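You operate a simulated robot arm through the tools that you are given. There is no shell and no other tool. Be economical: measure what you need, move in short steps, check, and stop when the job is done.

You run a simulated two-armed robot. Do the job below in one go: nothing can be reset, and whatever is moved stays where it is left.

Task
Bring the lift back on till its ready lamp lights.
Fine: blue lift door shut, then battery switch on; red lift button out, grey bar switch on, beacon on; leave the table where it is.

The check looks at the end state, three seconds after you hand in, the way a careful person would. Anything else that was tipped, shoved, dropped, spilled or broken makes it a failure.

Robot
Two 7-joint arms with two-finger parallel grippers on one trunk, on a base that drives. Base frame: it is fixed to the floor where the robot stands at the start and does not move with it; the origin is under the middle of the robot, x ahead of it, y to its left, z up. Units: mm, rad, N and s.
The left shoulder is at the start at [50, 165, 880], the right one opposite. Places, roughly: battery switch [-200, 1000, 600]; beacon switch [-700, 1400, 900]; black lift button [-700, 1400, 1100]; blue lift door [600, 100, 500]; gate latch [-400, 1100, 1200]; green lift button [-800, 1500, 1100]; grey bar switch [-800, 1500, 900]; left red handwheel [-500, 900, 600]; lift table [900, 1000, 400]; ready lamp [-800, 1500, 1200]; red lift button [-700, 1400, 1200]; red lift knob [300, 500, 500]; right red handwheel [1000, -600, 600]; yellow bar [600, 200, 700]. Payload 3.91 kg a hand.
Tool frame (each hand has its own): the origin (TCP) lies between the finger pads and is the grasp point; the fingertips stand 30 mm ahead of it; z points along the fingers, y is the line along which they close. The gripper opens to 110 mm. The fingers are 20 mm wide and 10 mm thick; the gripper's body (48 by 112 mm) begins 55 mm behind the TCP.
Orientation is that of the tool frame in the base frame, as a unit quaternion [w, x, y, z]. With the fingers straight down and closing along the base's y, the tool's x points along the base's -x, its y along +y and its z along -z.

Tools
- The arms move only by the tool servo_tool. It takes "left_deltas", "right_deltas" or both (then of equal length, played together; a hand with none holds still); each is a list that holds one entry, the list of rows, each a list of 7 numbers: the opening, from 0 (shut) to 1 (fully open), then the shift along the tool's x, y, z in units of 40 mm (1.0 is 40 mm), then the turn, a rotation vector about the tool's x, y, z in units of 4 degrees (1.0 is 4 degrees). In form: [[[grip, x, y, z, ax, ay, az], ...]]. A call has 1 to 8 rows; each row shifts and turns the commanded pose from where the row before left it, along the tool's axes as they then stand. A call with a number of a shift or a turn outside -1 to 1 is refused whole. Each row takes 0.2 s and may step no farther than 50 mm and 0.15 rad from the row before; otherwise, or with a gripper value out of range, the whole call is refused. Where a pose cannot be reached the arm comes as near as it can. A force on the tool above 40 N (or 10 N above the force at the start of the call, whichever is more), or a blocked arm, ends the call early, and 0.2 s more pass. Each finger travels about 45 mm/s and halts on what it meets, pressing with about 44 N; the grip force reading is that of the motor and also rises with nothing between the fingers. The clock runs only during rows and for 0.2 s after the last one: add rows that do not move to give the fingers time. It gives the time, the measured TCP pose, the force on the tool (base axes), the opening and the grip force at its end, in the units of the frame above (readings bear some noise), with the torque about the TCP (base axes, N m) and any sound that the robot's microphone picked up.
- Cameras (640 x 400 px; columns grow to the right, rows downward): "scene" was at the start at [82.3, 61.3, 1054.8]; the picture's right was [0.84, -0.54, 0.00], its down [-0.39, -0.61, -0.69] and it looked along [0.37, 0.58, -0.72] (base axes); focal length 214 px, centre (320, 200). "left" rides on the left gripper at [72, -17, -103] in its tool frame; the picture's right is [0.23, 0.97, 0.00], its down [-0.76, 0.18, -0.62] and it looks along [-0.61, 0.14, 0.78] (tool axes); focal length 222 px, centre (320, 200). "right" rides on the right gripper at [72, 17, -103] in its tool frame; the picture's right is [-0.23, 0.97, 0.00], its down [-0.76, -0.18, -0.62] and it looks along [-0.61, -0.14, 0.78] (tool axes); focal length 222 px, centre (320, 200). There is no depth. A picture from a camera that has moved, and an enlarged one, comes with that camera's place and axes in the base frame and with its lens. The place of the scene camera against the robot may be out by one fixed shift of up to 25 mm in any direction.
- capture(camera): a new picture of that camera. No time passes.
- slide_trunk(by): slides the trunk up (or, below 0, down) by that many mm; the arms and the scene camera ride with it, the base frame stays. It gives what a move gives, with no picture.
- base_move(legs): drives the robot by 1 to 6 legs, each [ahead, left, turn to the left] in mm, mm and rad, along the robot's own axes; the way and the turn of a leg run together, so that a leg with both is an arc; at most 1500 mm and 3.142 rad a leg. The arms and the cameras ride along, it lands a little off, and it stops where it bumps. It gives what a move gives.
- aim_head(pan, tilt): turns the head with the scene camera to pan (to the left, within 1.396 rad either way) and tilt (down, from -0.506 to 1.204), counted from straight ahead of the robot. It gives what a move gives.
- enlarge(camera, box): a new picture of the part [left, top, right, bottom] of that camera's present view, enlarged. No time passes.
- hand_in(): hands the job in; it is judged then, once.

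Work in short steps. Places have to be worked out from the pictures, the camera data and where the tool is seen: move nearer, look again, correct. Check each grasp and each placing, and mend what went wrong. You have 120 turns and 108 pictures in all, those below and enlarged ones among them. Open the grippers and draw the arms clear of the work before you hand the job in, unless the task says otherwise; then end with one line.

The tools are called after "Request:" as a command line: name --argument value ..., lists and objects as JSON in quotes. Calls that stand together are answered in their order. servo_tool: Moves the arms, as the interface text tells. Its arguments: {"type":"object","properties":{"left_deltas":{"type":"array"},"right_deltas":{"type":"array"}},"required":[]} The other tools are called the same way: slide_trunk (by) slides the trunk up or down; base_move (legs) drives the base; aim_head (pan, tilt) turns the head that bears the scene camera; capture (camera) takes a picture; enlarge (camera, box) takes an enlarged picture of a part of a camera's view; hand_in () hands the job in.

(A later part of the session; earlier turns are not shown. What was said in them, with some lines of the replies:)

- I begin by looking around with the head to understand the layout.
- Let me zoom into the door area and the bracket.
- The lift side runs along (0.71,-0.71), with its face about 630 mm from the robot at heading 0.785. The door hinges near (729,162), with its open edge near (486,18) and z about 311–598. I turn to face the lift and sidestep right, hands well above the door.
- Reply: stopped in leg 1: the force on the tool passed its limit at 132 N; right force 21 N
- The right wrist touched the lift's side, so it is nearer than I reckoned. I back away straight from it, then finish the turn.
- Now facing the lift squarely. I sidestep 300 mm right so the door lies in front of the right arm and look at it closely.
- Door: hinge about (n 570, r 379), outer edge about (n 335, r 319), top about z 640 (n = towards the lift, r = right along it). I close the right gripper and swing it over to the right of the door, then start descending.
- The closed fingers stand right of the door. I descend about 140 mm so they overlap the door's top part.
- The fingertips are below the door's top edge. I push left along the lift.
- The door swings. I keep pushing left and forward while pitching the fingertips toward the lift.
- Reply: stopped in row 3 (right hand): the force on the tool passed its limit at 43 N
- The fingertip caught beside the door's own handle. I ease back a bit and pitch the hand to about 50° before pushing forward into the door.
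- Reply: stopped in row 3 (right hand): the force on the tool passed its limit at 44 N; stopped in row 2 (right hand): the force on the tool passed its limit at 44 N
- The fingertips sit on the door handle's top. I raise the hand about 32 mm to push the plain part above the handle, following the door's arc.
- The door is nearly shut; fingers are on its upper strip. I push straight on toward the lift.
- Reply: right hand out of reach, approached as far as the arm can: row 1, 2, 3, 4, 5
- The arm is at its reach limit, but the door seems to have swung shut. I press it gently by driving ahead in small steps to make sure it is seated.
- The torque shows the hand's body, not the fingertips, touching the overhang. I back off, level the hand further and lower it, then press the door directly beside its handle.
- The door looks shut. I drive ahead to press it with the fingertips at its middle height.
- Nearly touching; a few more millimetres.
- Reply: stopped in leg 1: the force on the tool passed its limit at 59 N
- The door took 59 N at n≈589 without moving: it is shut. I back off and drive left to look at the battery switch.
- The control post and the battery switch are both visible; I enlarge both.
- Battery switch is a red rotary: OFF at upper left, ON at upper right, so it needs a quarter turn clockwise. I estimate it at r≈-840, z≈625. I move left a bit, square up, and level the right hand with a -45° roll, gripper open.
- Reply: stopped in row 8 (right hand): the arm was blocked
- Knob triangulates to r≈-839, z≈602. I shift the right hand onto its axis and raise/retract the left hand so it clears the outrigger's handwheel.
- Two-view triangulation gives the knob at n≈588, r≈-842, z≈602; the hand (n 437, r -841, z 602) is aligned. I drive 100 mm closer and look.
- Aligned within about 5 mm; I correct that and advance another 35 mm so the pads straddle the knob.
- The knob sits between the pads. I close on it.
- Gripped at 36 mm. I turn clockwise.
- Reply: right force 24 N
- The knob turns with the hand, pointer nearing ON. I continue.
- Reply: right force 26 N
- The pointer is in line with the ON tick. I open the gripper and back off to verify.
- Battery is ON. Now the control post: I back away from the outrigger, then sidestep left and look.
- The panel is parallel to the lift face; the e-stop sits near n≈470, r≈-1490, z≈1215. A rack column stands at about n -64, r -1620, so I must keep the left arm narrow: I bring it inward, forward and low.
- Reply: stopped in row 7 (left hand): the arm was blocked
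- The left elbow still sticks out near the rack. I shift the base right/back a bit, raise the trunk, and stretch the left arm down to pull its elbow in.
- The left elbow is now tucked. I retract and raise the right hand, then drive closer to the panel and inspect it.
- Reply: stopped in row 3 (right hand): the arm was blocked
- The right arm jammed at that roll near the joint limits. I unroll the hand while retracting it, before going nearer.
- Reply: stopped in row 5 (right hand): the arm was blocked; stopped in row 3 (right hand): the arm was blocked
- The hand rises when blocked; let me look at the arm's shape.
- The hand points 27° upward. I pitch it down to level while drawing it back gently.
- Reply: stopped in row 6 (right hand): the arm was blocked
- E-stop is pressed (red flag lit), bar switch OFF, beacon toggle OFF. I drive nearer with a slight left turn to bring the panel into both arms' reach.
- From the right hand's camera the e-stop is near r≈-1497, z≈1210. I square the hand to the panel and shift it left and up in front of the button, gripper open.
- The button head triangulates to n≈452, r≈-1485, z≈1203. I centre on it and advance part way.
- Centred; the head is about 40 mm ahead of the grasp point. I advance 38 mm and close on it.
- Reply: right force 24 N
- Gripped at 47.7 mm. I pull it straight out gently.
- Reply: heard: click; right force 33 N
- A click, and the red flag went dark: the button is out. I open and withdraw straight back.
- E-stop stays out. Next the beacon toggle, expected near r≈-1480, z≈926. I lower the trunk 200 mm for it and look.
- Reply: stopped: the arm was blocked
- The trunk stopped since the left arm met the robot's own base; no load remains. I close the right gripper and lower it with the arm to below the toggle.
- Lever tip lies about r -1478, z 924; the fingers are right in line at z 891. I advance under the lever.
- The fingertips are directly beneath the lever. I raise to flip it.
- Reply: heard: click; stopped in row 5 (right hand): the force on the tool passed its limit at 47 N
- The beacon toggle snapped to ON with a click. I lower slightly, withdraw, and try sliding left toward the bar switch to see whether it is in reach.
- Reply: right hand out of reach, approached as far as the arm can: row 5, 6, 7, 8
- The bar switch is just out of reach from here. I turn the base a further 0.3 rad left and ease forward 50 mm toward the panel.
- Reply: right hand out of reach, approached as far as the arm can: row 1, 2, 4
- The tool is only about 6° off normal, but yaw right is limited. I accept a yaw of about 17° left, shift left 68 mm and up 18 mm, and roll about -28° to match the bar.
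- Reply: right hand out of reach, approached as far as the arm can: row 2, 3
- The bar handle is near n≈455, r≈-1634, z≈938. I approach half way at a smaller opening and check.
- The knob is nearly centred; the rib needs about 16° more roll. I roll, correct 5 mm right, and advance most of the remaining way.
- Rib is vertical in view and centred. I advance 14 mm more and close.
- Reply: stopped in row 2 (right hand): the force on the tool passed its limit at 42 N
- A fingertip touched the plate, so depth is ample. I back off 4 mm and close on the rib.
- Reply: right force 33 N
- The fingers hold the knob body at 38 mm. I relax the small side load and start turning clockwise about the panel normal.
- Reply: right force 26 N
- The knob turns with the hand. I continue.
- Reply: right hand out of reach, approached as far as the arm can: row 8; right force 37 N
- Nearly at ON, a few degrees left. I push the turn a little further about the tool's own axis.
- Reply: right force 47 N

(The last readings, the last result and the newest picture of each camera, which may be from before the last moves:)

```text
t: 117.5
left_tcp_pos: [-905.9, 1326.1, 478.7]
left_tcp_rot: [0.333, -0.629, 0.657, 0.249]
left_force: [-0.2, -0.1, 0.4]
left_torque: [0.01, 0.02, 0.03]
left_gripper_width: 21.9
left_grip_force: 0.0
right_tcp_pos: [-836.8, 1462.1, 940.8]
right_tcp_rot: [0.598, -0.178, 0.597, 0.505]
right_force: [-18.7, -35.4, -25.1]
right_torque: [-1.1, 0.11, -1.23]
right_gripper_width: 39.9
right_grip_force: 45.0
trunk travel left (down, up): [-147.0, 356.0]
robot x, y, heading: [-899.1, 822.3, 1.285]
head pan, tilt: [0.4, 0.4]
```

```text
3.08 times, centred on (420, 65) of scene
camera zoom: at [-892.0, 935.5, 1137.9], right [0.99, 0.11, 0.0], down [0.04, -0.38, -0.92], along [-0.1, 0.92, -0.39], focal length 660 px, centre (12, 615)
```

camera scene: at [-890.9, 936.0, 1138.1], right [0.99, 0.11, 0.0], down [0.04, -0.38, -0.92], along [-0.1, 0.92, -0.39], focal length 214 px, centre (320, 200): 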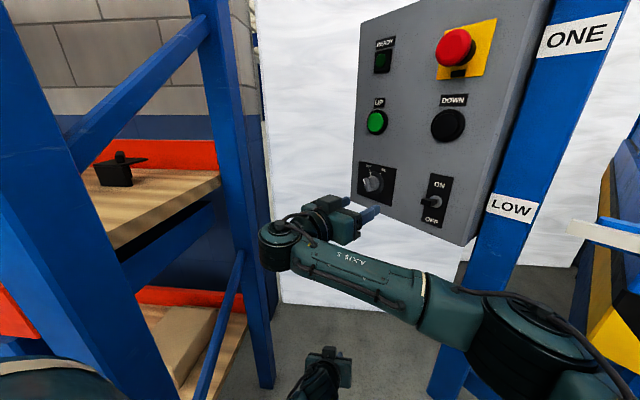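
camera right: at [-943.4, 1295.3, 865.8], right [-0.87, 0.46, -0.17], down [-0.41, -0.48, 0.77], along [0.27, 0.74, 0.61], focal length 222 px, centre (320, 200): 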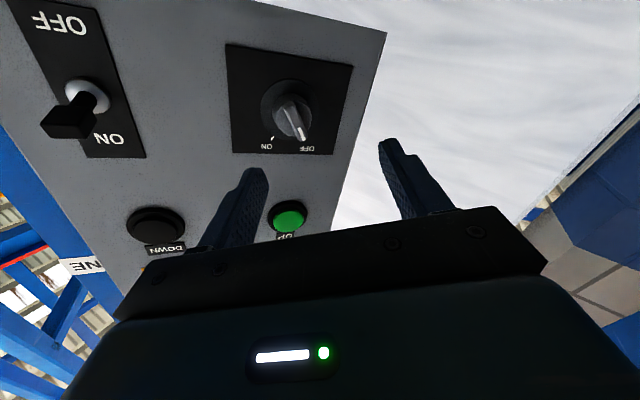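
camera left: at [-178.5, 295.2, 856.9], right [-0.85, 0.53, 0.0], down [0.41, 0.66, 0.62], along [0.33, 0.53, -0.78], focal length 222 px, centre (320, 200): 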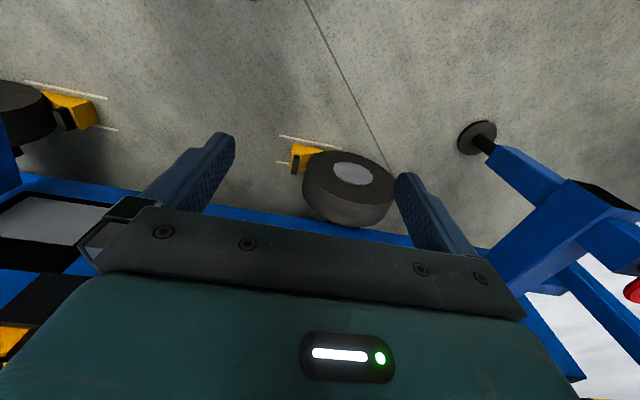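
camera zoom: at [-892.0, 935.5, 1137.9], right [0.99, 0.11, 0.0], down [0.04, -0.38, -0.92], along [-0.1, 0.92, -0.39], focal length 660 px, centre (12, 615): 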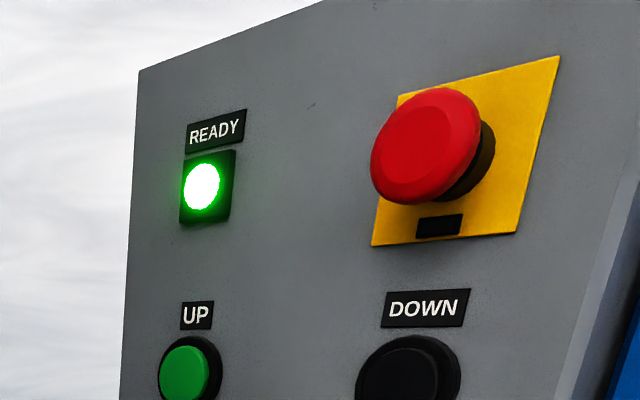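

READY is lit and the dial is at ON. I open the gripper and withdraw straight back from the panel.

Request:
servo_tool --right_deltas '[[[0.5, 0, 0, 0, 0, 0, 0], [0.5, 0, 0, 0, 0, 0, 0], [0.5, 0, 0, 0, 0, 0, 0], [0.5, 0, 0, -0.4, 0, 0, 0], [0.5, 0, 0, -0.7, 0, 0, 0], [0.5, 0, 0, -0.8, 0, 0, 0]]]'

Request:
capture --camera "scene"

Request:
enlarge --camera "scene" --box '[330, 0, 510, 240]'

```text
t: 118.9
left_tcp_pos: [-906.7, 1326.7, 478.4]
left_tcp_rot: [0.332, -0.628, 0.658, 0.25]
left_force: [-0.4, -0.1, 0.0]
left_torque: [0.03, 0.03, 0.04]
left_gripper_width: 21.9
left_grip_force: 0.0
right_tcp_pos: [-873.3, 1403.1, 924.9]
right_tcp_rot: [0.601, -0.176, 0.596, 0.503]
right_force: [0.0, 0.2, -0.2]
right_torque: [0.01, 0.01, -0.01]
right_gripper_width: 54.9
right_grip_force: 0.0
trunk travel left (down, up): [-147.0, 356.0]
robot x, y, heading: [-901.5, 824.0, 1.284]
head pan, tilt: [0.4, 0.4]
```

```text
23 pictures are left
camera scene: at [-890.9, 936.4, 1138.0], right [0.99, 0.11, 0.0], down [0.04, -0.39, -0.92], along [-0.1, 0.92, -0.39], focal length 214 px, centre (320, 200)
```

scene: 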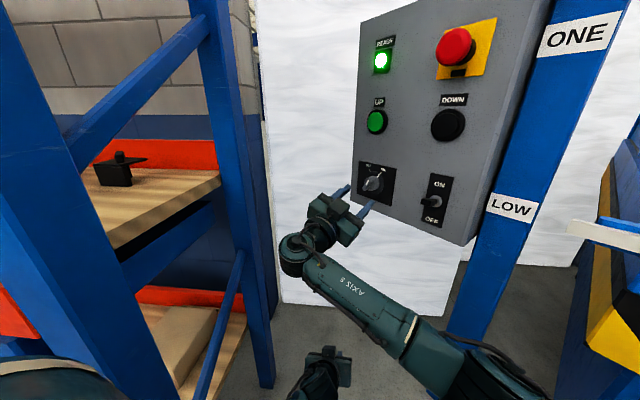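

```text
1.67 times, centred on (420, 120) of scene
camera zoom: at [-890.9, 936.4, 1138.0], right [0.99, 0.11, 0.0], down [0.04, -0.39, -0.92], along [-0.1, 0.92, -0.39], focal length 358 px, centre (153, 333)
```

zoom: 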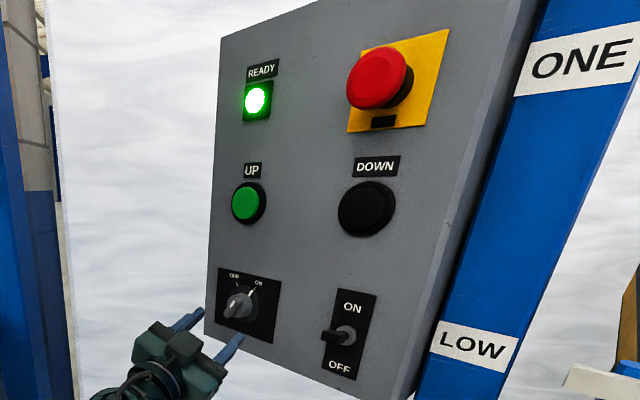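

READY stays lit. I check whether the beacon on top is lit and view the toggle.

Request:
aim_head --pan 0.2 --tilt -0.05

Request:
capture --camera "scene"

Request:
enlarge --camera "scene" --box '[370, 60, 530, 260]'

```text
t: 119.8
left_tcp_pos: [-907.2, 1328.1, 479.7]
left_tcp_rot: [0.332, -0.628, 0.658, 0.249]
left_force: [-0.5, -0.1, 0.6]
left_torque: [-0.01, 0.01, 0.0]
left_gripper_width: 22.0
left_grip_force: 0.0
right_tcp_pos: [-873.8, 1403.1, 924.6]
right_tcp_rot: [0.6, -0.177, 0.596, 0.504]
right_force: [0.0, 0.1, -0.7]
right_torque: [0.0, -0.01, -0.01]
right_gripper_width: 54.8
right_grip_force: 0.0
trunk travel left (down, up): [-147.0, 356.0]
robot x, y, heading: [-898.8, 825.9, 1.283]
head pan, tilt: [0.201, -0.051]
```

```text
21 pictures are left
camera scene: at [-873.2, 932.6, 1179.4], right [1.0, -0.09, 0.0], down [0.0, 0.05, -1.0], along [0.09, 0.99, 0.05], focal length 214 px, centre (320, 200)
```

scene: 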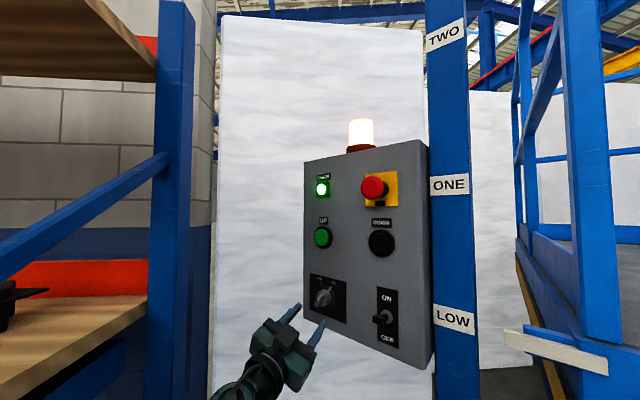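

```text
2.00 times, centred on (450, 160) of scene
camera zoom: at [-873.2, 932.6, 1179.4], right [1.0, -0.09, 0.0], down [0.0, 0.05, -1.0], along [0.09, 0.99, 0.05], focal length 429 px, centre (60, 280)
```

zoom: 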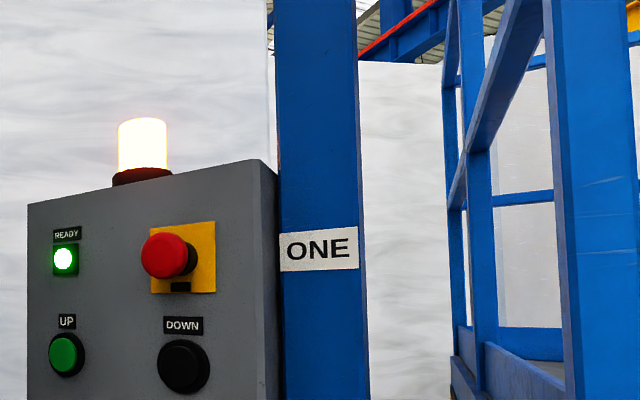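

Beacon and READY are both lit. I open both grippers and back the robot straight away from the panel.

Request:
base_move --legs '[[-250, 0, 0]]'

Request:
servo_tool --right_deltas '[[[1, 0, 0, 0, 0, 0, 0], [1, 0, 0, 0, 0, 0, 0], [1, 0, 0, 0, 0, 0, 0], [1, 0, 0, 0, 0, 0, 0], [1, 0, 0, 0, 0, 0, 0], [1, 0, 0, 0, 0, 0, 0]]]' --left_deltas '[[[1, 0, 0, 0, 0, 0, 0], [1, 0, 0, 0, 0, 0, 0], [1, 0, 0, 0, 0, 0, 0], [1, 0, 0, 0, 0, 0, 0], [1, 0, 0, 0, 0, 0, 0], [1, 0, 0, 0, 0, 0, 0]]]'

Request:
capture --camera "scene"

Request:
aim_head --pan -0.9 --tilt 0.3

Request:
capture --camera "scene"

```text
t: 121.6
left_tcp_pos: [-974.4, 1091.9, 479.1]
left_tcp_rot: [0.333, -0.626, 0.66, 0.248]
left_force: [0.1, -0.3, 0.4]
left_torque: [-0.02, 0.0, 0.03]
left_gripper_width: 22.1
left_grip_force: 0.1
right_tcp_pos: [-941.1, 1168.1, 924.0]
right_tcp_rot: [0.601, -0.175, 0.596, 0.503]
right_force: [-0.1, -0.4, 0.1]
right_torque: [0.0, 0.02, 0.04]
right_gripper_width: 55.1
right_grip_force: 0.0
trunk travel left (down, up): [-147.0, 356.0]
robot x, y, heading: [-967.8, 590.1, 1.28]
head pan, tilt: [0.201, -0.051]
```

```text
t: 123.0
left_tcp_pos: [-973.9, 1093.4, 479.3]
left_tcp_rot: [0.334, -0.626, 0.66, 0.248]
left_force: [0.6, -0.2, 0.4]
left_torque: [0.01, -0.01, 0.01]
left_gripper_width: 109.8
left_grip_force: 0.0
right_tcp_pos: [-939.8, 1168.6, 924.1]
right_tcp_rot: [0.601, -0.175, 0.596, 0.503]
right_force: [0.3, 0.1, 0.6]
right_torque: [-0.02, -0.01, -0.01]
right_gripper_width: 110.0
right_grip_force: 0.2
trunk travel left (down, up): [-147.0, 356.0]
robot x, y, heading: [-965.7, 590.5, 1.273]
head pan, tilt: [0.201, -0.051]
```

```text
19 pictures are left
camera scene: at [-942.8, 698.3, 1179.4], right [1.0, -0.09, 0.0], down [0.0, 0.05, -1.0], along [0.09, 0.99, 0.05], focal length 214 px, centre (320, 200)
```

scene: 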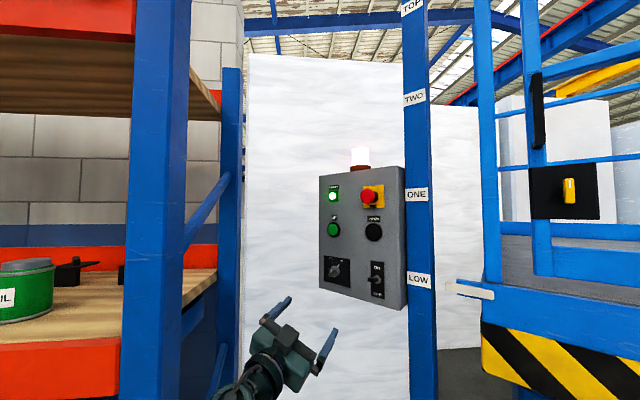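

```text
t: 124.3
left_tcp_pos: [-972.9, 1092.6, 479.3]
left_tcp_rot: [0.333, -0.626, 0.66, 0.248]
left_force: [0.1, 0.7, 0.3]
left_torque: [-0.01, 0.0, 0.02]
left_gripper_width: 109.8
left_grip_force: 0.0
right_tcp_pos: [-939.9, 1169.0, 923.6]
right_tcp_rot: [0.602, -0.174, 0.596, 0.502]
right_force: [-0.5, 0.0, -0.1]
right_torque: [-0.03, -0.02, -0.01]
right_gripper_width: 110.1
right_grip_force: 0.0
trunk travel left (down, up): [-147.0, 356.0]
robot x, y, heading: [-973.1, 590.7, 1.276]
head pan, tilt: [-0.901, 0.3]
```

```text
18 pictures are left
camera scene: at [-864.2, 644.5, 1147.0], right [0.37, -0.93, 0.0], down [-0.28, -0.11, -0.96], along [0.89, 0.35, -0.3], focal length 214 px, centre (320, 200)
```

scene: 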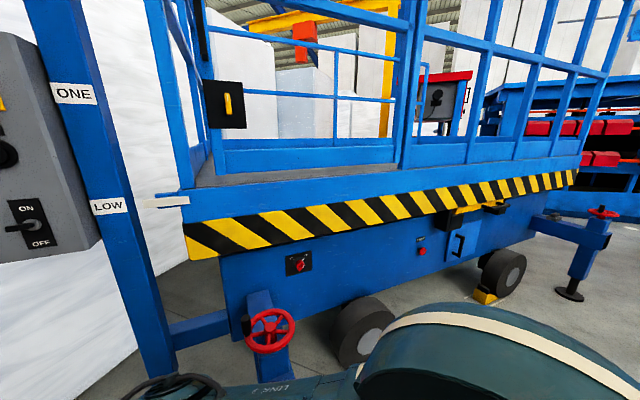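

The door is shut, the battery is on, the e-stop is out, the bar switch and beacon are on, READY is lit, and the table still sits at LOW. Both arms are clear with grippers open, so I hand in.

Request:
hand_in

```text
The job is handed in.
```

The lift is back on and its ready lamp is lit: the blue door is shut, the battery switch is on, the red button is out, the grey bar switch and beacon are on, and the table is still at LOW. Early on, the right wrist bumped the lift's side (132 N, no damage seen).
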